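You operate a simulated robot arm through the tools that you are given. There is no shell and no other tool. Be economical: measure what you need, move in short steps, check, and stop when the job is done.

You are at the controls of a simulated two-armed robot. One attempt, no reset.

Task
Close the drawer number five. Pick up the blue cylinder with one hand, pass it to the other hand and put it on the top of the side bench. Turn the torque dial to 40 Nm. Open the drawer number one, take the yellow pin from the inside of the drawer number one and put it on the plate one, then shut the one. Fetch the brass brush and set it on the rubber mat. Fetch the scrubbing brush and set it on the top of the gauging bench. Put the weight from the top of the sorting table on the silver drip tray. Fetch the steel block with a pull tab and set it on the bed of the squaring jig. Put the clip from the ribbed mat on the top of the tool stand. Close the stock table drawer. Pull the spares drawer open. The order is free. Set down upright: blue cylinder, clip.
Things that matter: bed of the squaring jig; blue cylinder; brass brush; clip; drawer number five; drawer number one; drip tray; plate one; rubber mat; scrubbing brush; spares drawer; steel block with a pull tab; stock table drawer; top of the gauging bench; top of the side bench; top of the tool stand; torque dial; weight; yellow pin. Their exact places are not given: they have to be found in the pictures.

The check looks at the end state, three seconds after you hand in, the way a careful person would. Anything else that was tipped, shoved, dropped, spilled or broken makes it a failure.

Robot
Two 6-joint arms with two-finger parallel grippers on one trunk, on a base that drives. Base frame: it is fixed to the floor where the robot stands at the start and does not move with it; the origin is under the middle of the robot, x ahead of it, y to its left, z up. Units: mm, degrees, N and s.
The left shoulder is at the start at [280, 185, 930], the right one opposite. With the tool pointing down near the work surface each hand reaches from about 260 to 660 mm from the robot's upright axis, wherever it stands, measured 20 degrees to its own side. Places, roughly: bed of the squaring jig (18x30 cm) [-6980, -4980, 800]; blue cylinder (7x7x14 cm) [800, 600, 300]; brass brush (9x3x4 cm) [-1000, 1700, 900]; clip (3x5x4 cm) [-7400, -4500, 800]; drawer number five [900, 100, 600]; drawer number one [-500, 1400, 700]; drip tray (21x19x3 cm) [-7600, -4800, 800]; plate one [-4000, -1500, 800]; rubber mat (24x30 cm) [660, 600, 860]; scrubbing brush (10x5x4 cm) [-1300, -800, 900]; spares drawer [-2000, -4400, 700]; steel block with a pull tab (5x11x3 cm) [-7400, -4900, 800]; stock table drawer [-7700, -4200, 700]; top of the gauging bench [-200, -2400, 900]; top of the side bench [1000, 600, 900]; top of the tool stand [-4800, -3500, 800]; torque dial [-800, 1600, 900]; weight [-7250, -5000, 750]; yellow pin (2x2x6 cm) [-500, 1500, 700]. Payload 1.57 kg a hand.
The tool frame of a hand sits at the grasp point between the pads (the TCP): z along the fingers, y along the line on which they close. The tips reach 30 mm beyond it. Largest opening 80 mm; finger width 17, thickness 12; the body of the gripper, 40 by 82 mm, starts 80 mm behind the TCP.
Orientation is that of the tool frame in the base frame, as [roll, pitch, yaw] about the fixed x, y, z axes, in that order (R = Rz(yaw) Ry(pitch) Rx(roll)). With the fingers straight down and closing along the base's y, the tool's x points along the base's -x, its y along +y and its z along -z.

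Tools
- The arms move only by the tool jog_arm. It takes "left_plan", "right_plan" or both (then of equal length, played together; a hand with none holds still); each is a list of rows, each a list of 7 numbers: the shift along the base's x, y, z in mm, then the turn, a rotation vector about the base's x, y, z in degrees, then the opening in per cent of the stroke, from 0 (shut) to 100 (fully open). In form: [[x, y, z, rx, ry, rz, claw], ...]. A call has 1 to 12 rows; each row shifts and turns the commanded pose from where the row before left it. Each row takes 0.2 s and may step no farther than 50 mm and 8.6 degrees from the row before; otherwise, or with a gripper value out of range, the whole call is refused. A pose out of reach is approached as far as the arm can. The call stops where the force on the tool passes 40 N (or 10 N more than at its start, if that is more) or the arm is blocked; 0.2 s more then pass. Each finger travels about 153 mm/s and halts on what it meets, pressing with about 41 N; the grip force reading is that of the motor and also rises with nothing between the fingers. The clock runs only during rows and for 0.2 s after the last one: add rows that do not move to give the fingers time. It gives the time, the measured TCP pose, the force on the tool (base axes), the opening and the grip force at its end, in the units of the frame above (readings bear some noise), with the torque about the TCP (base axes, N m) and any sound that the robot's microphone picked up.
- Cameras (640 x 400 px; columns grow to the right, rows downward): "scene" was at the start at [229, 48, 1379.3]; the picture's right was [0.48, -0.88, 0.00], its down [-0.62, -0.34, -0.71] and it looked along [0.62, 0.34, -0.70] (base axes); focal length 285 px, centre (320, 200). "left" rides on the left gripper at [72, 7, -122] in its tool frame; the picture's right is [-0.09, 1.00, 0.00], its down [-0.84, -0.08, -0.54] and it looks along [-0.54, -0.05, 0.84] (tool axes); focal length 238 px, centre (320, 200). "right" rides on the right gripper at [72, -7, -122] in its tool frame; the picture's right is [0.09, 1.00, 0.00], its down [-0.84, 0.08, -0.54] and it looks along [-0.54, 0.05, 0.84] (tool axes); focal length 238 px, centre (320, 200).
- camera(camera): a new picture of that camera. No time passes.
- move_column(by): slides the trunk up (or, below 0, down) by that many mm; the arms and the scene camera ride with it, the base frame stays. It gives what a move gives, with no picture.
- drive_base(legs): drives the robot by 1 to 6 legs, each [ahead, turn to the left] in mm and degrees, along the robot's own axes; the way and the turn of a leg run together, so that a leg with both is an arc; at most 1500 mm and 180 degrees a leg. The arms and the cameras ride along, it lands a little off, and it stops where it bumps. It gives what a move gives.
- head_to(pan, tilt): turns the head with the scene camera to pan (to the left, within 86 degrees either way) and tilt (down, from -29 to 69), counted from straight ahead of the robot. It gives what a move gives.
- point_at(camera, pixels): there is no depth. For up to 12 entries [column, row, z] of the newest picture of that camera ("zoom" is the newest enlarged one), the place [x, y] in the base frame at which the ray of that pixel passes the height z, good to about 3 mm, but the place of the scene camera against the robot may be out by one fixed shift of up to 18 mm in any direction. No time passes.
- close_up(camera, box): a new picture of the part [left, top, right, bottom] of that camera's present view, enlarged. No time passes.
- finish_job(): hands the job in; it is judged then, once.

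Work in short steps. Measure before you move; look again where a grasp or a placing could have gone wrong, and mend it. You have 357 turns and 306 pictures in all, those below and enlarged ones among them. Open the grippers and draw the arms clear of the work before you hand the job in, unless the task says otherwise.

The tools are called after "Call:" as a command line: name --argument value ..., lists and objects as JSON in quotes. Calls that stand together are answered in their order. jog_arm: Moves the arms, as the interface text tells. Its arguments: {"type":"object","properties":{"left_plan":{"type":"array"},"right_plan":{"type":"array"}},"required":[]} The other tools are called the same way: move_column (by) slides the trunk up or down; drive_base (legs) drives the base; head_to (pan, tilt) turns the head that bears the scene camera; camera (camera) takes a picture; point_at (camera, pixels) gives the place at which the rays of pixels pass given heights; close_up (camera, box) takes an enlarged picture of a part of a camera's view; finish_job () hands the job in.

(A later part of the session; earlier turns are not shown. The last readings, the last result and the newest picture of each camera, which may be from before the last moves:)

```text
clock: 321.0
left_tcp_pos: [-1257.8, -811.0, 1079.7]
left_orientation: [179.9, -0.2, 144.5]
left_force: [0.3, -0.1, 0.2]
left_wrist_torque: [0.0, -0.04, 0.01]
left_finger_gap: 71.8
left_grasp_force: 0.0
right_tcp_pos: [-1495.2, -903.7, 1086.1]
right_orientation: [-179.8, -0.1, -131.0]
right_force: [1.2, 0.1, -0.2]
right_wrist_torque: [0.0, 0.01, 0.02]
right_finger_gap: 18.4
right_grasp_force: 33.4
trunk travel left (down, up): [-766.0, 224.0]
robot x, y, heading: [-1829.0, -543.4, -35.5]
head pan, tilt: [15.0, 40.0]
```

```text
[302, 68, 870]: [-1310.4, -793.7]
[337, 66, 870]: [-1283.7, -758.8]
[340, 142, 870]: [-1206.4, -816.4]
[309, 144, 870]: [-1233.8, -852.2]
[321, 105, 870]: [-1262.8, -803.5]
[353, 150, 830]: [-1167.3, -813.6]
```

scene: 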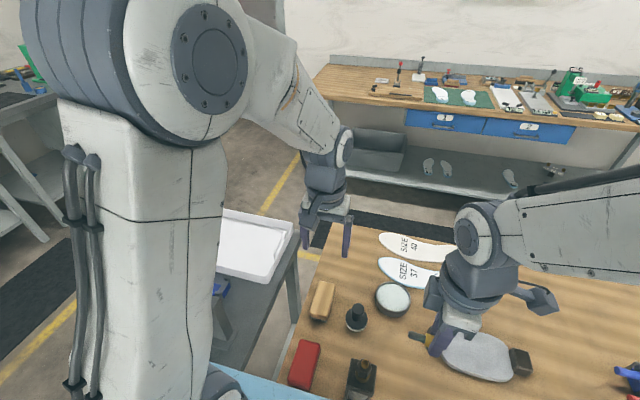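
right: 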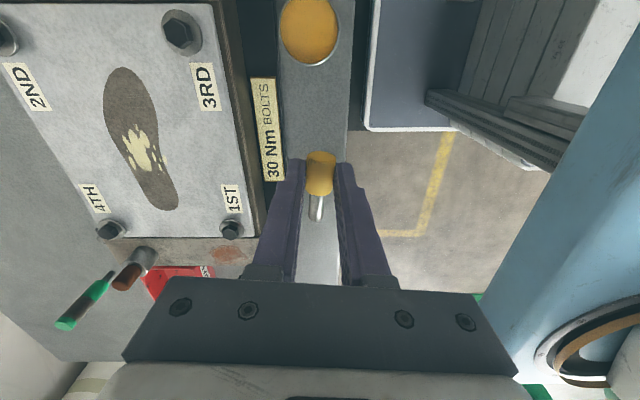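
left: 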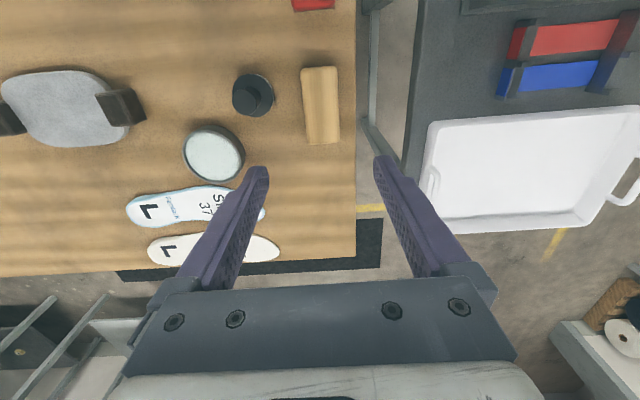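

Centre (-1259,-805). Shift and descend to TCP z≈873, then close.

Call:
jog_arm --left_plan '[[-1, 6, -45, 0, 0, 0, 75], [0, 0, -45, 0, 0, 0, 75], [0, 0, -45, 0, 0, 0, 75], [0, 0, -45, 0, 0, 0, 75], [0, 0, -20, 0, 0, 0, 75], [0, 0, -7, 0, 0, 0, 75]]'

Call:
camera --camera "left"

```text
clock: 322.4
left_tcp_pos: [-1257.5, -803.6, 872.7]
left_orientation: [179.8, -0.2, 144.5]
left_force: [0.1, -0.8, -0.4]
left_wrist_torque: [-0.01, 0.01, -0.03]
left_finger_gap: 60.0
left_grasp_force: 0.0
right_tcp_pos: [-1495.6, -903.7, 1086.0]
right_orientation: [-179.8, -0.1, -130.9]
right_force: [-0.4, -0.3, -0.8]
right_wrist_torque: [-0.02, 0.01, -0.03]
right_finger_gap: 18.3
right_grasp_force: 33.0
trunk travel left (down, up): [-766.0, 224.0]
robot x, y, heading: [-1827.8, -544.9, -35.2]
head pan, tilt: [15.0, 40.0]
```

```text
160 pictures are left
```

left: 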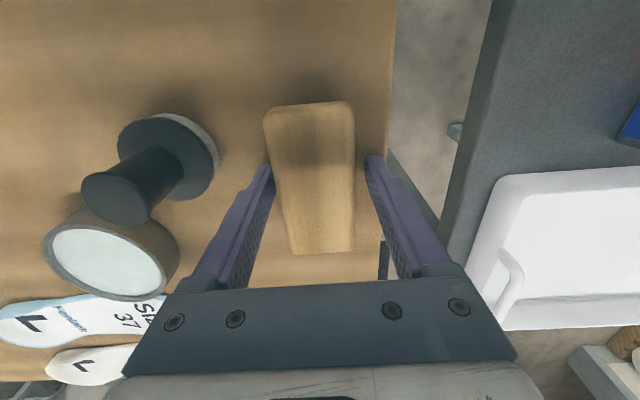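

Well straddled. Close and lift.

Call:
jog_arm --left_plan '[[0, 0, 0, 0, 0, 0, 40], [0, 0, 0, 0, 0, 0, 0], [0, 0, 0, 0, 0, 0, 0], [0, 0, 0, 0, 0, 0, 0]]'

Call:
jog_arm --left_plan '[[0, 0, 20, 0, 0, 0, 0], [0, 0, 45, 0, 0, 0, 0], [0, 0, 45, 0, 0, 0, 0], [0, 0, 45, 0, 0, 0, 0], [0, 0, 45, 0, 0, 0, 0]]'

Call:
camera --camera "left"

```text
clock: 323.4
left_tcp_pos: [-1257.8, -802.8, 872.6]
left_orientation: [179.8, -0.2, 144.5]
left_force: [-0.7, -0.4, -0.4]
left_wrist_torque: [0.0, 0.01, 0.01]
left_finger_gap: 45.4
left_grasp_force: 41.5
right_tcp_pos: [-1495.1, -904.0, 1085.9]
right_orientation: [-179.8, -0.2, -130.8]
right_force: [0.6, 0.6, -1.5]
right_wrist_torque: [0.03, -0.02, -0.01]
right_finger_gap: 18.6
right_grasp_force: 32.5
trunk travel left (down, up): [-766.0, 224.0]
robot x, y, heading: [-1830.4, -545.3, -34.9]
head pan, tilt: [15.0, 40.0]
```

```text
clock: 324.6
left_tcp_pos: [-1257.4, -805.4, 1071.4]
left_orientation: [179.8, -0.1, 144.5]
left_force: [0.7, -0.4, -0.1]
left_wrist_torque: [0.04, -0.01, -0.01]
left_finger_gap: 45.6
left_grasp_force: 41.2
right_tcp_pos: [-1496.0, -904.5, 1085.9]
right_orientation: [-179.7, -0.2, -130.8]
right_force: [-0.1, -1.0, -1.6]
right_wrist_torque: [0.02, -0.01, -0.01]
right_finger_gap: 18.6
right_grasp_force: 33.3
trunk travel left (down, up): [-766.0, 224.0]
robot x, y, heading: [-1830.2, -544.8, -35.1]
head pan, tilt: [15.0, 40.0]
```

```text
159 pictures are left
```

left: 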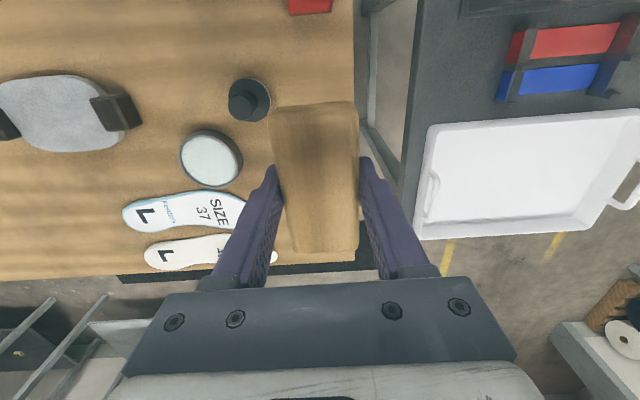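

Brush held in the left hand. Now identify the gauging bench: zoom on the wall bench and measure.

Call:
head_to --pan -15 --tilt 25

Call:
camera --camera "scene"

Call:
close_up --camera "scene" --box '[250, 60, 640, 200]'

```text
clock: 325.5
left_tcp_pos: [-1257.9, -804.5, 1071.6]
left_orientation: [179.9, -0.2, 144.4]
left_force: [-0.2, -0.3, -1.2]
left_wrist_torque: [0.0, -0.01, 0.0]
left_finger_gap: 45.2
left_grasp_force: 41.1
right_tcp_pos: [-1496.2, -903.9, 1085.0]
right_orientation: [-179.8, -0.1, -131.0]
right_force: [-0.7, 0.1, -0.9]
right_wrist_torque: [0.02, 0.01, 0.01]
right_finger_gap: 18.4
right_grasp_force: 32.8
trunk travel left (down, up): [-766.0, 224.0]
robot x, y, heading: [-1833.6, -545.0, -35.2]
head pan, tilt: [-15.0, 25.0]
```

```text
158 pictures are left
```

scene: 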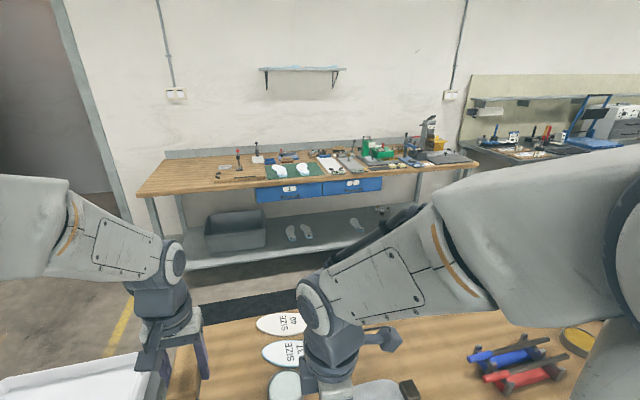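

```text
1.64 times, centred on (445, 130) of scene
```

zoom: 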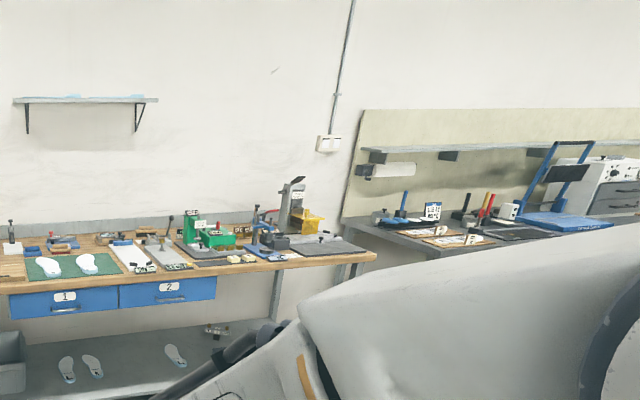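

Call:
point_at --camera "scene" --pixels '[[137, 195, 900], [475, 163, 900], [165, 158, 900], [220, 172, 900], [400, 155, 900], [540, 155, 900]]'

```text
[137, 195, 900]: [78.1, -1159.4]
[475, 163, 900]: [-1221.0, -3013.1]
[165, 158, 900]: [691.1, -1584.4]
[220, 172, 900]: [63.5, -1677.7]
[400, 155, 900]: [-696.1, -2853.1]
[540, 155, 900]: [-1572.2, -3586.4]
```

The wooden wall bench with drawers 1–2 matches the gauging bench ((-265,-2298) centre); its left end is free. I retrace around the north side.

Call:
drive_base --legs '[[-215, 0], [0, 125], [450, 0], [0, -81.3], [1045, 0]]'

```text
clock: 343.1
left_tcp_pos: [-398.5, 421.8, 1072.7]
left_orientation: [179.9, -0.1, -170.6]
left_force: [-0.2, 0.5, -0.8]
left_wrist_torque: [-0.02, 0.02, 0.03]
left_finger_gap: 45.1
left_grasp_force: 41.0
right_tcp_pos: [-496.4, 183.4, 1086.4]
right_orientation: [-179.8, -0.3, -86.1]
right_force: [0.1, -0.4, -0.9]
right_wrist_torque: [0.01, 0.0, 0.02]
right_finger_gap: 18.5
right_grasp_force: 33.1
trunk travel left (down, up): [-766.0, 224.0]
robot x, y, heading: [-989.6, 204.3, 9.9]
head pan, tilt: [-15.0, 25.0]
```

Call:
drive_base --legs '[[0, -19], [891, 0], [0, -65.3], [462, 0], [0, -50.6]]'

Call:
head_to --pan 0 --tilt 35

Call:
camera --camera "scene"

```text
clock: 356.4
left_tcp_pos: [-237.7, -970.5, 1072.7]
left_orientation: [180.0, 0.0, 55.0]
left_force: [0.4, -0.3, -1.2]
left_wrist_torque: [-0.01, 0.0, -0.02]
left_finger_gap: 45.4
left_grasp_force: 41.1
right_tcp_pos: [-338.1, -734.2, 1085.7]
right_orientation: [-179.7, -0.2, 139.5]
right_force: [0.1, 0.8, 0.0]
right_wrist_torque: [0.0, 0.0, -0.02]
right_finger_gap: 18.6
right_grasp_force: 32.5
trunk travel left (down, up): [-766.0, 224.0]
robot x, y, heading: [19.9, -394.9, -124.8]
head pan, tilt: [-15.0, 25.0]
```

```text
clock: 357.1
left_tcp_pos: [-238.5, -971.7, 1071.6]
left_orientation: [180.0, -0.2, 55.1]
left_force: [-0.2, -0.1, -0.7]
left_wrist_torque: [0.0, 0.01, 0.03]
left_finger_gap: 45.4
left_grasp_force: 41.4
right_tcp_pos: [-338.2, -734.2, 1085.2]
right_orientation: [-179.8, -0.2, 139.5]
right_force: [-0.5, -0.8, -0.3]
right_wrist_torque: [-0.01, -0.01, 0.02]
right_finger_gap: 18.6
right_grasp_force: 33.2
trunk travel left (down, up): [-766.0, 224.0]
robot x, y, heading: [20.6, -396.1, -125.0]
head pan, tilt: [0.0, 35.0]
```

```text
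156 pictures are left
```

scene: 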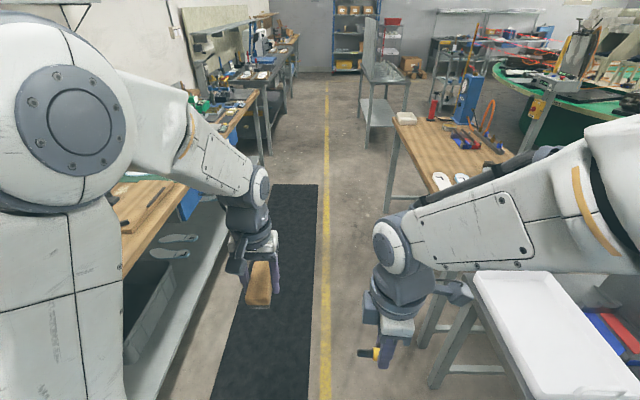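

The aisle is clear. Drive 1000 ahead, then turn left 90° to face the bench.

Call:
drive_base --legs '[[1000, 0], [0, 90]]'

Call:
head_to --pan 15 --tilt 38

Call:
camera --camera "scene"

```text
clock: 366.1
left_tcp_pos: [29.0, -1472.5, 1072.1]
left_orientation: [179.9, -0.3, 145.0]
left_force: [-0.1, 0.0, -1.5]
left_wrist_torque: [-0.01, 0.01, 0.02]
left_finger_gap: 45.5
left_grasp_force: 40.9
right_tcp_pos: [-206.2, -1573.6, 1085.7]
right_orientation: [-179.8, -0.2, -130.4]
right_force: [-0.4, -0.1, -0.8]
right_wrist_torque: [-0.02, 0.0, -0.01]
right_finger_gap: 18.6
right_grasp_force: 32.7
trunk travel left (down, up): [-766.0, 224.0]
robot x, y, heading: [-546.3, -1216.6, -34.8]
head pan, tilt: [0.0, 35.0]
```

```text
clock: 366.9
left_tcp_pos: [30.2, -1473.3, 1072.5]
left_orientation: [179.9, -0.2, 144.9]
left_force: [-0.4, -0.2, -0.9]
left_wrist_torque: [-0.02, 0.0, 0.0]
left_finger_gap: 45.5
left_grasp_force: 41.0
right_tcp_pos: [-207.8, -1572.9, 1086.0]
right_orientation: [-179.8, -0.2, -130.5]
right_force: [-0.2, 0.4, -1.8]
right_wrist_torque: [-0.05, -0.03, 0.0]
right_finger_gap: 18.7
right_grasp_force: 32.7
trunk travel left (down, up): [-766.0, 224.0]
robot x, y, heading: [-542.6, -1213.8, -34.9]
head pan, tilt: [15.0, 38.0]
```

```text
155 pictures are left
```

scene: 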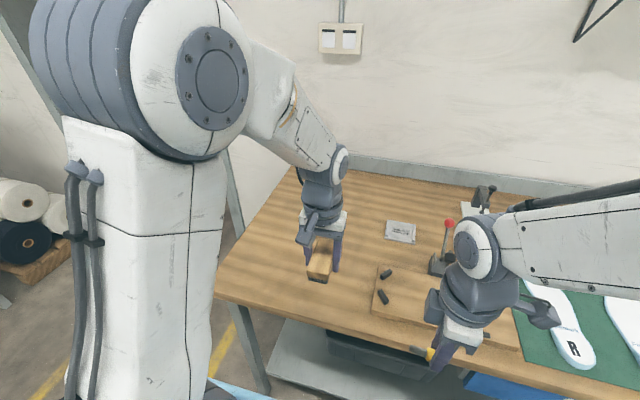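

The left hand is already over a free part of the bench. I check with its camera.

Call:
camera --camera "left"

```text
154 pictures are left
```

left: 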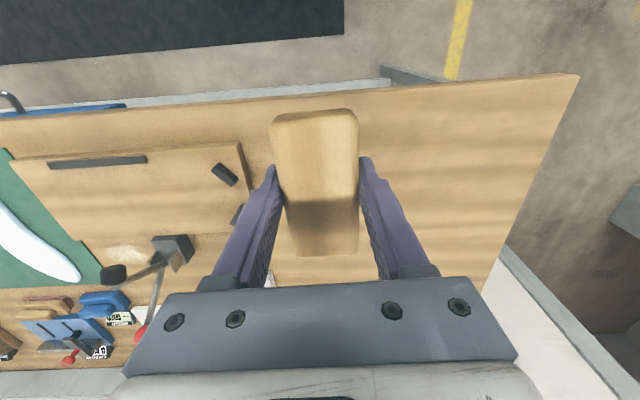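

The bench edge is only ~20 mm in front of the TCP, so I drive 95 forward and shift the hand 60 left, away from the board.

Call:
drive_base --legs '[[95, 0]]'

Call:
jog_arm --left_plan '[[17, 25, -10, 0, 0, 0, 0], [17, 25, -10, 0, 0, 0, 0], [0, 0, -45, 0, 0, 0, 0], [0, 0, -30, 0, 0, 0, 0]]'

Call:
camera --camera "left"

Call:
camera --camera "scene"

```text
clock: 368.0
left_tcp_pos: [109.4, -1527.2, 1073.0]
left_orientation: [180.0, -0.1, 145.0]
left_force: [-0.6, 0.2, -1.8]
left_wrist_torque: [-0.02, 0.0, -0.03]
left_finger_gap: 45.5
left_grasp_force: 41.3
right_tcp_pos: [-127.4, -1627.5, 1086.2]
right_orientation: [-179.7, -0.2, -130.4]
right_force: [-0.4, 0.5, -0.2]
right_wrist_torque: [-0.02, -0.01, 0.02]
right_finger_gap: 18.7
right_grasp_force: 32.9
trunk travel left (down, up): [-766.0, 224.0]
robot x, y, heading: [-470.5, -1269.4, -35.0]
head pan, tilt: [15.0, 38.0]
```

```text
clock: 369.0
left_tcp_pos: [143.7, -1478.0, 975.9]
left_orientation: [179.9, -0.1, 144.9]
left_force: [0.5, -0.3, -0.3]
left_wrist_torque: [0.0, 0.03, -0.02]
left_finger_gap: 45.1
left_grasp_force: 40.9
right_tcp_pos: [-127.2, -1628.4, 1086.2]
right_orientation: [-179.8, -0.2, -130.4]
right_force: [0.3, -0.1, 0.3]
right_wrist_torque: [0.0, 0.02, -0.01]
right_finger_gap: 18.2
right_grasp_force: 32.8
trunk travel left (down, up): [-766.0, 224.0]
robot x, y, heading: [-465.6, -1269.8, -34.6]
head pan, tilt: [15.0, 38.0]
```

```text
153 pictures are left
```

left: 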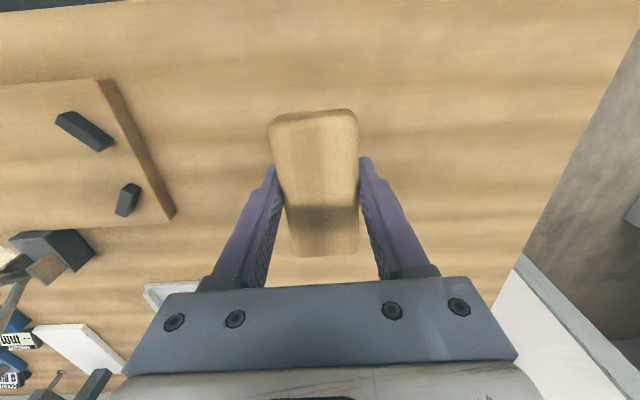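

```text
152 pictures are left
```

scene: 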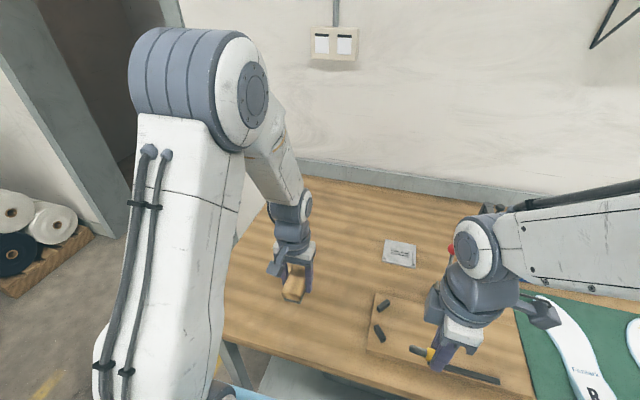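

Free area below. Lower in 6 mm steps until contact.

Call:
jog_arm --left_plan '[[0, 0, -6, 0, 0, 0, 0], [0, 0, -6, 0, 0, 0, 0], [0, 0, -6, 0, 0, 0, 0], [0, 0, -6, 0, 0, 0, 0], [0, 0, -6, 0, 0, 0, 0], [0, 0, -6, 0, 0, 0, 0], [0, 0, -6, 0, 0, 0, 0], [0, 0, -5, 0, 0, 0, 0], [0, 0, -5, 0, 0, 0, 0], [0, 0, -5, 0, 0, 0, 0], [0, 0, -5, 0, 0, 0, 0], [0, 0, -5, 0, 0, 0, 0]]'

```text
clock: 371.6
left_tcp_pos: [143.3, -1475.9, 909.6]
left_orientation: [179.8, -0.2, 145.0]
left_force: [0.6, 0.6, -1.6]
left_wrist_torque: [-0.02, -0.03, 0.0]
left_finger_gap: 45.3
left_grasp_force: 41.8
right_tcp_pos: [-127.1, -1628.4, 1085.5]
right_orientation: [-179.8, -0.2, -130.4]
right_force: [-0.4, -0.2, 0.1]
right_wrist_torque: [-0.03, 0.03, 0.0]
right_finger_gap: 18.7
right_grasp_force: 32.5
trunk travel left (down, up): [-766.0, 224.0]
robot x, y, heading: [-466.6, -1268.2, -34.8]
head pan, tilt: [15.0, 38.0]
```

Call:
jog_arm --left_plan '[[0, 0, -5, 0, 0, 0, 0], [0, 0, -5, 0, 0, 0, 0], [0, 0, -4, 0, 0, 0, 0], [0, 0, -4, 0, 0, 0, 0], [0, 0, -4, 0, 0, 0, 0], [0, 0, -4, 0, 0, 0, 0], [0, 0, -4, 0, 0, 0, 0], [0, 0, -4, 0, 0, 0, 0], [0, 0, -4, 0, 0, 0, 0], [0, 0, -4, 0, 0, 0, 0], [0, 0, -4, 0, 0, 0, 0], [0, 0, -4, 0, 0, 0, 0]]'

Call:
camera --camera "scene"

```text
clock: 372.8
left_tcp_pos: [143.6, -1476.8, 892.0]
left_orientation: [179.9, 0.1, 144.9]
left_force: [-6.4, 2.3, 26.8]
left_wrist_torque: [-0.04, 0.12, -0.05]
left_finger_gap: 45.5
left_grasp_force: 41.3
right_tcp_pos: [-128.2, -1628.2, 1086.8]
right_orientation: [-179.7, -0.3, -130.5]
right_force: [-0.1, 0.0, -0.5]
right_wrist_torque: [0.01, -0.02, -0.04]
right_finger_gap: 18.7
right_grasp_force: 32.8
trunk travel left (down, up): [-766.0, 224.0]
robot x, y, heading: [-462.7, -1269.5, -34.7]
head pan, tilt: [15.0, 38.0]
stopped in row 6 (left hand): the force on the tool passed its limit at 43 N (the readings are from after the stop); the commanded pose is now the measured one
```

```text
151 pictures are left
```

scene: 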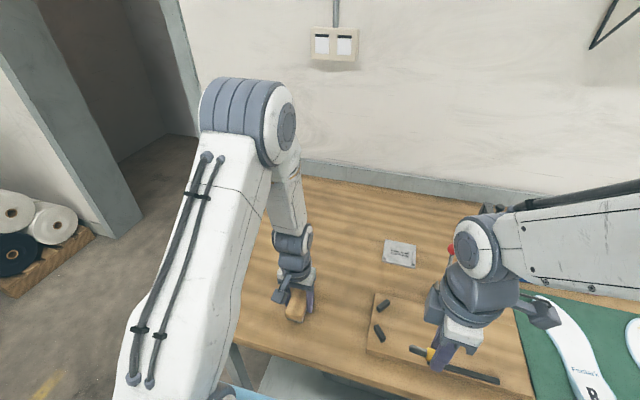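

Contact at TCP z≈892. Release and rise.

Call:
jog_arm --left_plan '[[0, 0, 1, 0, 0, 0, 65], [0, 0, 0, 0, 0, 0, 80], [0, 0, 0, 0, 0, 0, 80], [0, 0, 40, 0, 0, 0, 80], [0, 0, 45, 0, 0, 0, 80], [0, 0, 45, 0, 0, 0, 80], [0, 0, 45, 0, 0, 0, 80]]'

Call:
camera --camera "left"

```text
clock: 374.4
left_tcp_pos: [145.3, -1477.3, 1066.4]
left_orientation: [179.9, 0.0, 145.0]
left_force: [0.5, -0.7, 0.4]
left_wrist_torque: [0.02, 0.03, -0.01]
left_finger_gap: 64.0
left_grasp_force: 0.0
right_tcp_pos: [-127.9, -1627.9, 1086.6]
right_orientation: [-179.8, -0.1, -130.4]
right_force: [0.0, 0.5, -0.5]
right_wrist_torque: [0.0, 0.02, -0.02]
right_finger_gap: 18.6
right_grasp_force: 32.7
trunk travel left (down, up): [-766.0, 224.0]
robot x, y, heading: [-466.5, -1270.8, -34.6]
head pan, tilt: [15.0, 38.0]
```

```text
150 pictures are left
```

left: 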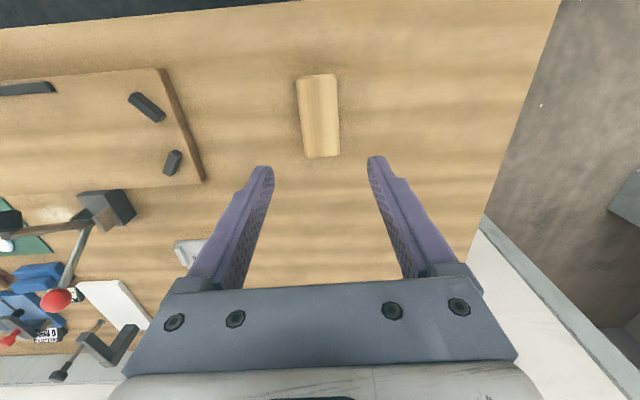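

The brush is placed. Next the pin to plate one, probably on the carousel. I retrace backwards to the north, then head southwest toward the carousel.

Call:
drive_base --legs '[[-95, 0], [0, -90], [-1000, 0], [0, 50.6], [-462, 0], [0, 65]]'

Call:
drive_base --legs '[[-880, 0], [0, -155], [1250, 0]]'

Call:
head_to --pan 10 --tilt 20

Call:
camera --camera "scene"

```text
clock: 391.7
left_tcp_pos: [549.4, 113.8, 1065.5]
left_orientation: [179.9, 0.0, 169.8]
left_force: [-0.5, -0.3, 0.5]
left_wrist_torque: [-0.01, 0.02, 0.0]
left_finger_gap: 64.2
left_grasp_force: 0.0
right_tcp_pos: [365.7, -136.5, 1085.5]
right_orientation: [-179.8, -0.2, -105.7]
right_force: [-0.2, 0.4, -0.8]
right_wrist_torque: [-0.04, 0.0, 0.0]
right_finger_gap: 18.9
right_grasp_force: 32.8
trunk travel left (down, up): [-766.0, 224.0]
robot x, y, heading: [-90.5, 47.8, -10.0]
head pan, tilt: [15.0, 38.0]
```

```text
clock: 408.6
left_tcp_pos: [-2720.8, -453.8, 1065.7]
left_orientation: [180.0, 0.0, 14.7]
left_force: [-0.2, 0.6, 0.1]
left_wrist_torque: [0.0, -0.03, 0.0]
left_finger_gap: 64.1
left_grasp_force: 0.1
right_tcp_pos: [-2660.5, -150.3, 1087.3]
right_orientation: [-179.8, -0.1, 99.2]
right_force: [-0.4, -0.3, -0.2]
right_wrist_torque: [0.0, -0.01, -0.01]
right_finger_gap: 18.4
right_grasp_force: 33.2
trunk travel left (down, up): [-766.0, 224.0]
robot x, y, heading: [-2167.9, -121.2, -164.9]
head pan, tilt: [15.0, 38.0]
```

```text
clock: 409.4
left_tcp_pos: [-2723.2, -454.2, 1066.7]
left_orientation: [179.8, -0.1, 14.7]
left_force: [-0.1, 0.8, 0.0]
left_wrist_torque: [0.0, 0.02, -0.01]
left_finger_gap: 64.0
left_grasp_force: 0.0
right_tcp_pos: [-2661.0, -149.9, 1085.8]
right_orientation: [-179.8, -0.2, 99.2]
right_force: [0.3, 0.0, -0.7]
right_wrist_torque: [0.01, -0.02, 0.0]
right_finger_gap: 18.5
right_grasp_force: 32.9
trunk travel left (down, up): [-766.0, 224.0]
robot x, y, heading: [-2167.8, -123.9, -164.9]
head pan, tilt: [10.0, 20.0]
```

```text
149 pictures are left
```

scene: 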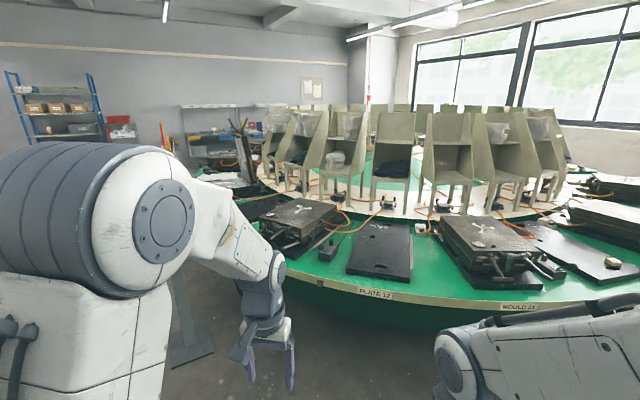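

Plate 12 is in front; plate 1 is likely the next plate to the left, around (255,207). I measure and zoom.

Call:
close_up --camera "scene" --box '[190, 140, 440, 310]'

Call:
point_at --camera "scene" --pixels '[[255, 207, 800], [380, 250, 800], [375, 293, 800], [290, 272, 780], [190, 355, 0], [500, 300, 780]]'

```text
2.35 times, centred on (315, 225) of scene
```

zoom: 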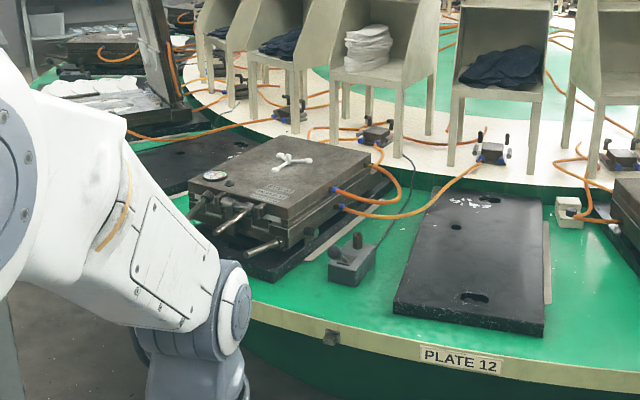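

```text
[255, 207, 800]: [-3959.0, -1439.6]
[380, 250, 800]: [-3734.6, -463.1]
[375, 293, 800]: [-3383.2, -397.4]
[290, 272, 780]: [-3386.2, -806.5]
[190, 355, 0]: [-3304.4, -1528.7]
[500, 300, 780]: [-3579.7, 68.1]
```

Plate 1 ≈(-3960,-1440), with a post at ≈(-3300,-1530) in front. I look left to see the floor space there.

Call:
head_to --pan 55 --tilt 25

Call:
camera --camera "scene"

```text
clock: 410.5
left_tcp_pos: [-2723.2, -453.8, 1064.8]
left_orientation: [180.0, 0.0, 14.7]
left_force: [-0.6, -0.2, 0.1]
left_wrist_torque: [0.01, 0.0, -0.02]
left_finger_gap: 64.0
left_grasp_force: 0.0
right_tcp_pos: [-2661.2, -149.3, 1085.3]
right_orientation: [-179.8, -0.2, 99.1]
right_force: [0.3, 0.0, -0.8]
right_wrist_torque: [0.06, -0.01, 0.0]
right_finger_gap: 18.7
right_grasp_force: 32.9
trunk travel left (down, up): [-766.0, 224.0]
robot x, y, heading: [-2166.4, -124.3, -164.8]
head pan, tilt: [55.0, 25.0]
```

```text
147 pictures are left
```

scene: 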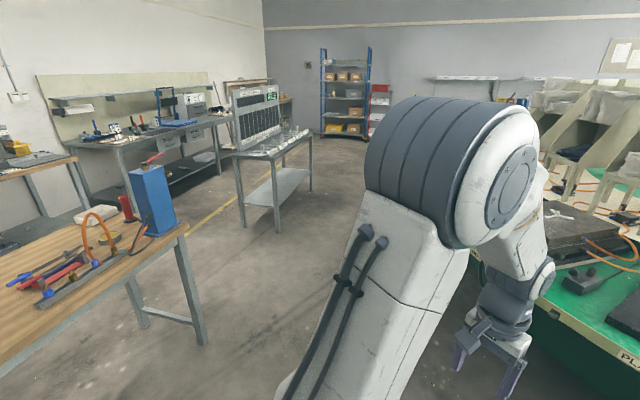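

An open corridor runs southwest. I drive to about (-2750,-1150) and look at plate 1 from there.

Call:
drive_base --legs '[[0, 45], [1180, 0], [0, -30]]'

Call:
head_to --pan -5 --tilt 28

Call:
camera --camera "scene"

```text
clock: 420.1
left_tcp_pos: [-3209.3, -1611.7, 1066.7]
left_orientation: [179.9, 0.0, 29.5]
left_force: [-0.2, -0.8, 0.1]
left_wrist_torque: [0.0, 0.0, -0.04]
left_finger_gap: 64.1
left_grasp_force: 0.1
right_tcp_pos: [-3228.5, -1300.2, 1085.1]
right_orientation: [-179.8, -0.3, 114.2]
right_force: [0.4, 0.0, -0.1]
right_wrist_torque: [-0.01, 0.0, 0.01]
right_finger_gap: 18.8
right_grasp_force: 33.4
trunk travel left (down, up): [-766.0, 224.0]
robot x, y, heading: [-2759.3, -1146.9, -150.4]
head pan, tilt: [55.0, 25.0]
```

```text
clock: 421.4
left_tcp_pos: [-3209.6, -1610.4, 1065.6]
left_orientation: [180.0, 0.0, 29.6]
left_force: [-0.4, 0.4, 0.1]
left_wrist_torque: [0.0, -0.01, 0.01]
left_finger_gap: 64.1
left_grasp_force: 0.0
right_tcp_pos: [-3228.6, -1301.1, 1086.1]
right_orientation: [-179.9, -0.2, 114.0]
right_force: [0.1, 0.6, -0.6]
right_wrist_torque: [-0.01, -0.01, -0.04]
right_finger_gap: 18.5
right_grasp_force: 33.0
trunk travel left (down, up): [-766.0, 224.0]
robot x, y, heading: [-2760.7, -1146.6, -150.3]
head pan, tilt: [-5.0, 28.0]
```

```text
146 pictures are left
```

scene: 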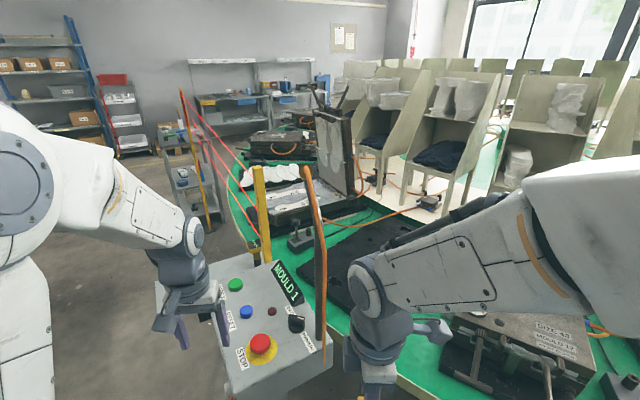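

A control pedestal stands in front-left; plate 1 is the dark plate at (375,255). I measure it and nearby features.

Call:
close_up --camera "scene" --box '[140, 160, 460, 380]'

Call:
point_at --camera "scene" --pixels '[[340, 270, 790], [400, 235, 790], [325, 240, 790], [400, 215, 790], [430, 395, 780], [345, 310, 780], [265, 320, 950], [318, 340, 950]]'

```text
1.82 times, centred on (300, 270) of scene
```

zoom: 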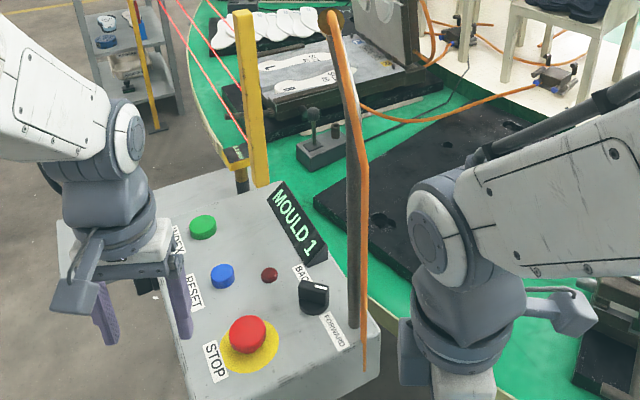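

```text
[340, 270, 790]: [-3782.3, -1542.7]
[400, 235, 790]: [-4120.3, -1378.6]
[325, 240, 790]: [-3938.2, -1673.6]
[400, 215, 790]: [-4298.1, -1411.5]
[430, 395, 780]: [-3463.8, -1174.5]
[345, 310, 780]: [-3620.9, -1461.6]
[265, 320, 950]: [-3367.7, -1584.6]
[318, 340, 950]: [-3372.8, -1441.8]
```

Plan: stand at ≈(-3138,-1063), heading 225°, and set the pin on the plate's near-right part with the right hand tilted forward ~28°. First I tuck the left hand in, away from the pedestal.

Call:
jog_arm --left_plan '[[38, 7, 8, 0, 0, 0, 80], [38, 7, 8, 0, 0, 0, 80], [38, 7, 8, 0, 0, 0, 80], [38, 7, 8, 0, 0, 0, 80], [38, 7, 8, 0, 0, 0, 80], [38, 7, 8, 0, 0, 0, 80], [38, 7, 8, 0, 0, 0, 80], [38, 7, 8, 0, 0, 0, 80], [38, 7, 8, 0, 0, 0, 80]]'

Call:
camera --camera "scene"

```text
clock: 423.4
left_tcp_pos: [-2900.5, -1629.1, 1113.2]
left_orientation: [179.9, 0.1, 29.6]
left_force: [0.4, 0.5, 1.0]
left_wrist_torque: [0.0, -0.02, -0.03]
left_finger_gap: 63.8
left_grasp_force: 0.2
left hand out of reach, approached as far as the arm can: row 5, 6, 7, 8, 9
right_tcp_pos: [-3228.8, -1298.9, 1087.5]
right_orientation: [-179.9, -0.3, 114.0]
right_force: [-0.4, -0.2, -0.8]
right_wrist_torque: [0.0, 0.0, 0.0]
right_finger_gap: 18.6
right_grasp_force: 32.8
trunk travel left (down, up): [-766.0, 224.0]
robot x, y, heading: [-2762.2, -1147.4, -150.4]
head pan, tilt: [-5.0, 28.0]
```

```text
144 pictures are left
```

scene: 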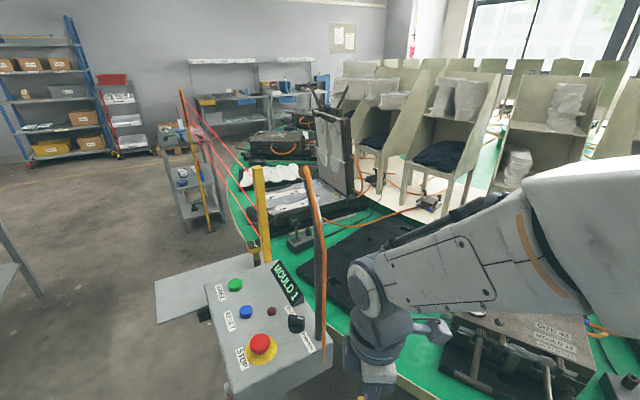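

Left hand tucked. Drive to R≈(-3150,-1060), heading 235°.

Call:
drive_base --legs '[[0, -42.2], [398, 0], [0, 67.6]]'

Call:
head_to --pan -15 --tilt 42

Call:
camera --camera "scene"

Call:
camera --camera "right"

```text
clock: 429.1
left_tcp_pos: [-3453.6, -1462.3, 1115.2]
left_orientation: [179.4, 0.1, 7.3]
left_force: [0.2, -0.6, 0.2]
left_wrist_torque: [-0.05, 0.02, 0.0]
left_finger_gap: 64.0
left_grasp_force: 0.0
right_tcp_pos: [-3644.4, -1044.3, 1083.9]
right_orientation: [-180.0, 0.0, 94.3]
right_force: [-0.3, -0.3, -1.1]
right_wrist_torque: [-0.04, 0.01, -0.01]
right_finger_gap: 18.6
right_grasp_force: 33.3
trunk travel left (down, up): [-766.0, 224.0]
robot x, y, heading: [-3147.9, -1061.8, -170.9]
head pan, tilt: [-5.0, 28.0]
stopped in leg 3: the force on the tool passed its limit at 44 N (the readings are from after the stop); the commanded pose is now the measured one
```

```text
clock: 429.9
left_tcp_pos: [-3453.7, -1462.3, 1113.9]
left_orientation: [179.4, 0.0, 7.5]
left_force: [-0.8, -0.7, 0.9]
left_wrist_torque: [-0.01, 0.02, 0.0]
left_finger_gap: 64.0
left_grasp_force: 0.0
right_tcp_pos: [-3643.6, -1044.3, 1083.4]
right_orientation: [-180.0, 0.1, 94.5]
right_force: [-0.3, -0.2, -0.5]
right_wrist_torque: [0.01, -0.01, 0.0]
right_finger_gap: 18.2
right_grasp_force: 33.0
trunk travel left (down, up): [-766.0, 224.0]
robot x, y, heading: [-3148.5, -1065.8, -170.8]
head pan, tilt: [-15.0, 42.0]
```

```text
143 pictures are left
```

scene: 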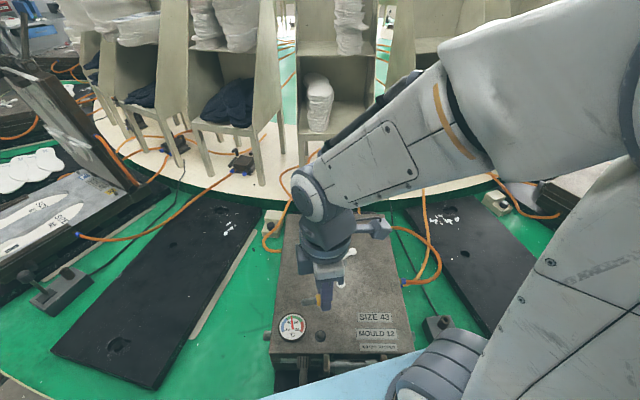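

```text
142 pictures are left
```

right: 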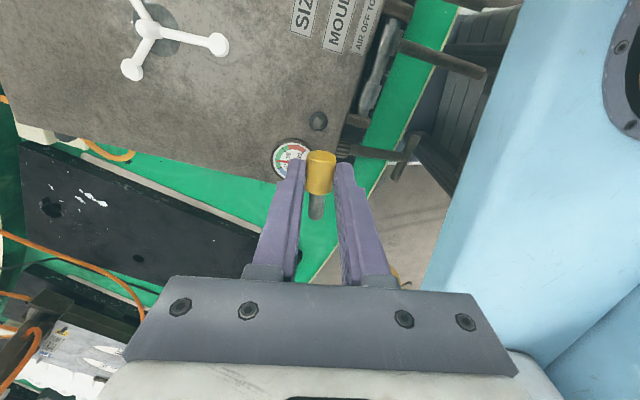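

The left hand touched something (the pedestal's cable post) at heading −171°. I turn back 4° and measure plate 1 from this good view.

Call:
drive_base --legs '[[0, -4]]'

Call:
point_at --camera "scene" --pixels '[[55, 350, 790], [152, 388, 790], [258, 218, 790], [198, 190, 790], [190, 310, 790], [160, 350, 790]]'

Call:
head_to --pan 35 --tilt 40

Call:
camera --camera "scene"

```text
clock: 430.8
left_tcp_pos: [-3475.6, -1445.6, 1114.0]
left_orientation: [179.7, 0.3, 3.6]
left_force: [-0.3, -0.2, 0.3]
left_wrist_torque: [0.08, 0.02, -0.01]
left_finger_gap: 64.1
left_grasp_force: 0.0
right_tcp_pos: [-3636.4, -1013.8, 1085.6]
right_orientation: [-179.8, -0.3, 90.3]
right_force: [-0.5, 0.2, -0.6]
right_wrist_torque: [0.04, 0.03, 0.0]
right_finger_gap: 18.4
right_grasp_force: 33.5
trunk travel left (down, up): [-766.0, 224.0]
robot x, y, heading: [-3147.0, -1063.8, -174.5]
head pan, tilt: [-15.0, 42.0]
```

```text
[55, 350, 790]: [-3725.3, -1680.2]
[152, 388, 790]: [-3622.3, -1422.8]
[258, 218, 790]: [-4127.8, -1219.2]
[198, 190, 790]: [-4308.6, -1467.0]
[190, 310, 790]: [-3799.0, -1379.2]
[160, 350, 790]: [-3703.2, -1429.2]
```

```text
clock: 431.9
left_tcp_pos: [-3477.4, -1445.1, 1115.1]
left_orientation: [179.8, 0.3, 3.6]
left_force: [0.2, 0.1, -0.9]
left_wrist_torque: [-0.03, 0.02, 0.03]
left_finger_gap: 64.0
left_grasp_force: 0.0
right_tcp_pos: [-3636.2, -1014.0, 1085.4]
right_orientation: [-179.8, -0.2, 90.3]
right_force: [-0.2, 0.0, -0.2]
right_wrist_torque: [-0.02, 0.02, 0.0]
right_finger_gap: 18.4
right_grasp_force: 33.2
trunk travel left (down, up): [-766.0, 224.0]
robot x, y, heading: [-3146.0, -1060.7, -174.6]
head pan, tilt: [35.0, 40.0]
```

```text
141 pictures are left
```

scene: 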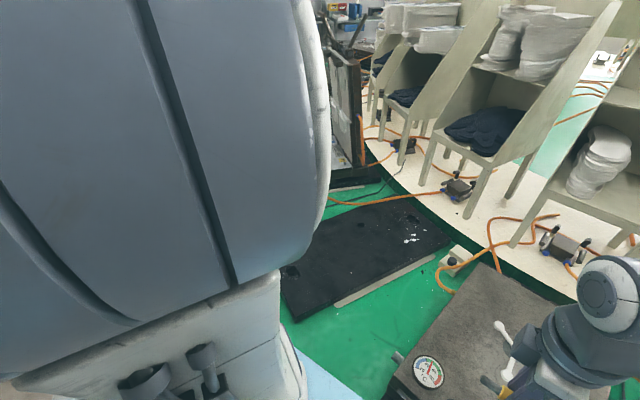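

Plate 1's near-right corner is ≈(-3622,-1423). I'll rotate away from the post: turn right to heading 55°, drive out 400, turn around to 235°, and come back in.

Call:
drive_base --legs '[[0, -130.4], [400, 0], [0, 180]]'

Call:
head_to --pan -15 --tilt 35

Call:
camera --camera "scene"

```text
clock: 437.6
left_tcp_pos: [-3292.1, -521.5, 1080.8]
left_orientation: [-178.9, 1.3, -126.0]
left_force: [-1.4, 0.9, -0.6]
left_wrist_torque: [-0.08, -0.16, -0.02]
left_finger_gap: 64.1
left_grasp_force: 0.0
right_tcp_pos: [-2852.6, -680.0, 1079.3]
right_orientation: [-179.0, -4.3, -36.8]
right_force: [-0.9, 1.4, -0.2]
right_wrist_torque: [-0.17, -0.08, 0.01]
right_finger_gap: 18.3
right_grasp_force: 33.1
trunk travel left (down, up): [-766.0, 224.0]
robot x, y, heading: [-3144.1, -1060.4, 56.4]
head pan, tilt: [35.0, 40.0]
stopped in leg 1: the robot was blocked; the commanded pose is now the measured one
```

```text
clock: 438.8
left_tcp_pos: [-3281.7, -528.8, 1083.9]
left_orientation: [-178.8, 1.3, -126.6]
left_force: [-1.1, -0.3, 0.5]
left_wrist_torque: [-0.01, 0.0, 0.02]
left_finger_gap: 63.9
left_grasp_force: 0.1
right_tcp_pos: [-2844.5, -689.7, 1081.2]
right_orientation: [-178.9, -3.7, -37.4]
right_force: [0.2, -0.3, 0.0]
right_wrist_torque: [0.0, 0.0, 0.0]
right_finger_gap: 18.5
right_grasp_force: 33.0
trunk travel left (down, up): [-766.0, 224.0]
robot x, y, heading: [-3141.0, -1067.6, 56.1]
head pan, tilt: [-15.0, 35.0]
```

```text
140 pictures are left
```

scene: 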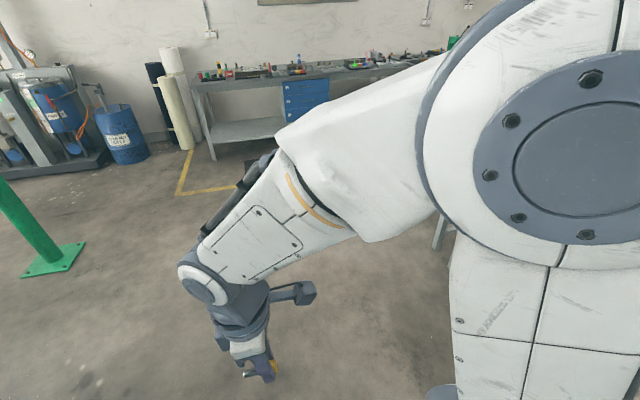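

Blocked just at the end of the turn (rear near the pedestal/rim). I drive forward away and turn around.

Call:
drive_base --legs '[[420, 0], [0, 179]]'

Call:
head_to --pan 0 --tilt 30

Call:
camera --camera "scene"

```text
clock: 439.6
left_tcp_pos: [-3338.9, -488.0, 1041.9]
left_orientation: [-175.1, 1.4, -126.0]
left_force: [-2.4, -0.3, -0.6]
left_wrist_torque: [-0.03, -0.15, -0.01]
left_finger_gap: 63.9
left_grasp_force: 0.1
right_tcp_pos: [-2904.6, -645.4, 1071.2]
right_orientation: [-178.5, -7.5, -36.8]
right_force: [-1.6, 0.7, -0.5]
right_wrist_torque: [-0.08, -0.1, 0.01]
right_finger_gap: 18.4
right_grasp_force: 32.9
trunk travel left (down, up): [-766.0, 224.0]
robot x, y, heading: [-3138.1, -1057.9, 56.4]
head pan, tilt: [-15.0, 35.0]
stopped in leg 1: the robot was blocked; the commanded pose is now the measured one
```

```text
clock: 440.3
left_tcp_pos: [-3331.0, -493.2, 1047.9]
left_orientation: [-175.4, 1.5, -126.5]
left_force: [0.4, -0.6, -0.3]
left_wrist_torque: [0.03, 0.02, -0.02]
left_finger_gap: 64.0
left_grasp_force: 0.0
right_tcp_pos: [-2895.3, -654.7, 1073.2]
right_orientation: [-178.4, -7.2, -37.4]
right_force: [0.0, -0.8, -0.7]
right_wrist_torque: [-0.02, -0.01, -0.01]
right_finger_gap: 18.7
right_grasp_force: 32.7
trunk travel left (down, up): [-766.0, 224.0]
robot x, y, heading: [-3138.9, -1059.1, 55.9]
head pan, tilt: [0.0, 30.0]
```

```text
139 pictures are left
```

scene: 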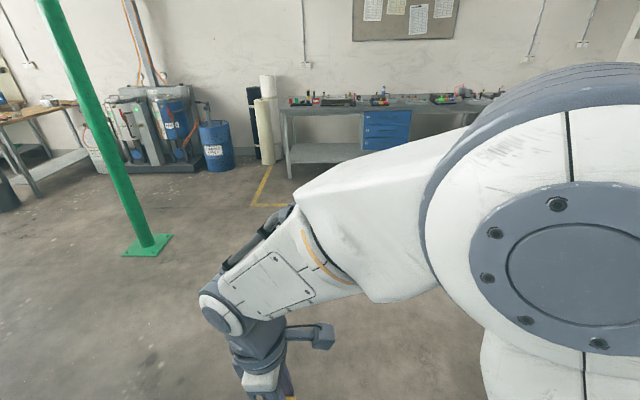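

Blocked and the arms were displaced; I must find what is touching. I look with the left camera and pan the head left.

Call:
camera --camera "left"

Call:
head_to --pan 75 --tilt 45

Call:
camera --camera "scene"

```text
138 pictures are left
```

left: 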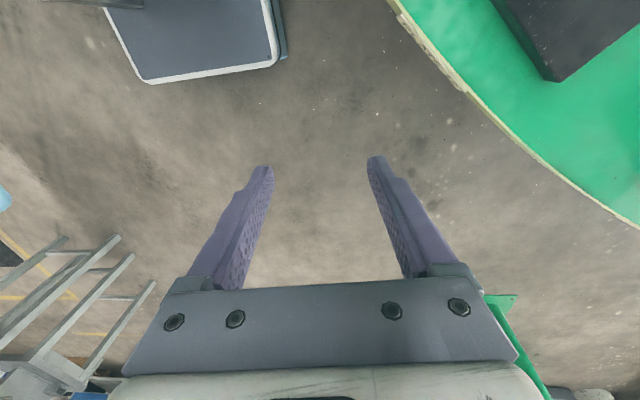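

```text
clock: 441.8
left_tcp_pos: [-3330.9, -492.5, 1046.7]
left_orientation: [-175.3, 1.7, -126.4]
left_force: [0.3, 0.1, -0.4]
left_wrist_torque: [0.04, 0.03, 0.03]
left_finger_gap: 64.0
left_grasp_force: 0.1
right_tcp_pos: [-2896.3, -653.3, 1073.5]
right_orientation: [-178.4, -7.1, -37.4]
right_force: [-0.5, -0.7, -1.2]
right_wrist_torque: [0.01, 0.03, 0.0]
right_finger_gap: 18.6
right_grasp_force: 32.6
trunk travel left (down, up): [-766.0, 224.0]
robot x, y, heading: [-3139.2, -1063.2, 55.9]
head pan, tilt: [75.0, 45.0]
```

```text
137 pictures are left
```

scene: 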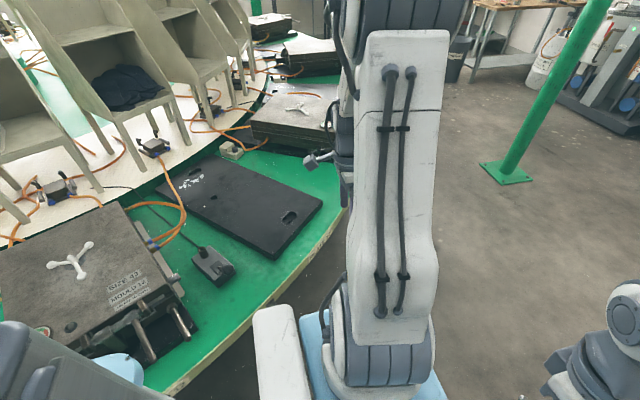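

The robot's torso back is touching mould 12 on the carousel rim (bottom-left). I rotate back +12° to disengage, then look.

Call:
drive_base --legs '[[0, 12]]'

Call:
camera --camera "scene"

```text
clock: 442.4
left_tcp_pos: [-3373.2, -464.4, 1014.1]
left_orientation: [-172.6, 1.6, -126.1]
left_force: [-0.9, 0.7, -0.3]
left_wrist_torque: [-0.02, -0.11, 0.01]
left_finger_gap: 64.2
left_grasp_force: 0.0
right_tcp_pos: [-2940.0, -623.6, 1062.4]
right_orientation: [-178.2, -10.1, -37.1]
right_force: [-0.8, 1.4, 0.5]
right_wrist_torque: [-0.09, -0.05, -0.01]
right_finger_gap: 18.4
right_grasp_force: 33.0
trunk travel left (down, up): [-766.0, 224.0]
robot x, y, heading: [-3136.4, -1062.5, 56.7]
head pan, tilt: [75.0, 45.0]
stopped in leg 1: the robot was blocked; the commanded pose is now the measured one
```

```text
136 pictures are left
```

scene: 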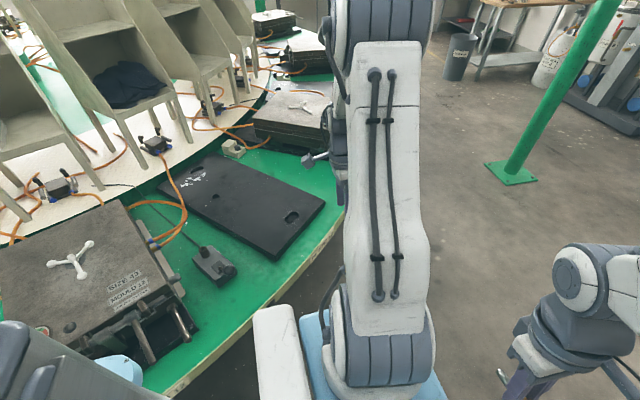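

Possibly still in contact so each try stops at once. I try a short forward move and see if it progresses.

Call:
drive_base --legs '[[40, 0]]'

Call:
camera --camera "right"

```text
clock: 443.3
left_tcp_pos: [-3347.2, -434.3, 1018.5]
left_orientation: [-172.9, 1.6, -126.3]
left_force: [0.2, 0.0, -0.1]
left_wrist_torque: [0.0, 0.02, -0.01]
left_finger_gap: 63.9
left_grasp_force: 0.0
right_tcp_pos: [-2913.4, -594.0, 1065.4]
right_orientation: [-178.1, -9.9, -37.4]
right_force: [-0.1, 0.3, -0.3]
right_wrist_torque: [0.01, -0.02, -0.01]
right_finger_gap: 18.6
right_grasp_force: 32.9
trunk travel left (down, up): [-766.0, 224.0]
robot x, y, heading: [-3113.1, -1027.4, 56.2]
head pan, tilt: [75.0, 45.0]
```

```text
135 pictures are left
```

right: 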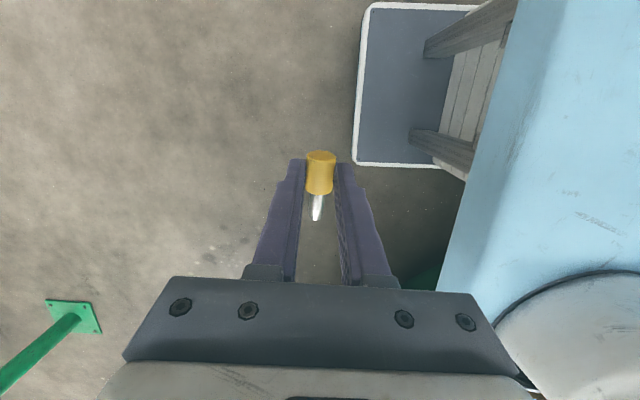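

Freed; pin still held. I drive 380 more and turn around, then check the carousel for any disturbance.

Call:
drive_base --legs '[[380, 0], [0, 179]]'

Call:
head_to --pan -10 --tilt 35

Call:
camera --camera "scene"

```text
clock: 453.0
left_tcp_pos: [-2697.9, -1316.9, 1017.9]
left_orientation: [-172.9, 1.7, 51.1]
left_force: [-0.1, -0.6, 0.9]
left_wrist_torque: [0.01, 0.0, -0.03]
left_finger_gap: 64.1
left_grasp_force: 0.1
right_tcp_pos: [-3123.4, -1139.1, 1065.2]
right_orientation: [-178.2, -9.8, 140.1]
right_force: [-1.1, -0.6, -0.9]
right_wrist_torque: [0.0, -0.01, 0.02]
right_finger_gap: 18.4
right_grasp_force: 32.7
trunk travel left (down, up): [-766.0, 224.0]
robot x, y, heading: [-2901.7, -709.5, -126.4]
head pan, tilt: [75.0, 45.0]
```

```text
clock: 454.6
left_tcp_pos: [-2698.8, -1318.2, 1019.3]
left_orientation: [-172.9, 1.8, 51.0]
left_force: [-0.7, 0.5, -0.4]
left_wrist_torque: [0.0, -0.01, -0.02]
left_finger_gap: 64.0
left_grasp_force: 0.0
right_tcp_pos: [-3122.7, -1138.7, 1063.5]
right_orientation: [-178.1, -9.7, 140.1]
right_force: [0.3, -0.4, -1.8]
right_wrist_torque: [-0.03, 0.02, 0.02]
right_finger_gap: 18.9
right_grasp_force: 33.6
trunk travel left (down, up): [-766.0, 224.0]
robot x, y, heading: [-2903.1, -717.9, -126.2]
head pan, tilt: [-10.0, 35.0]
```

```text
134 pictures are left
```

scene: 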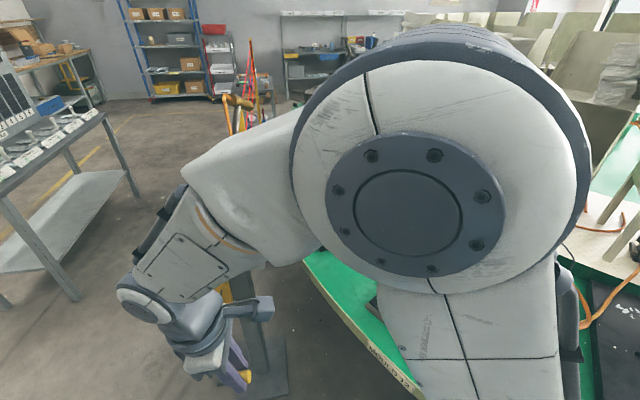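

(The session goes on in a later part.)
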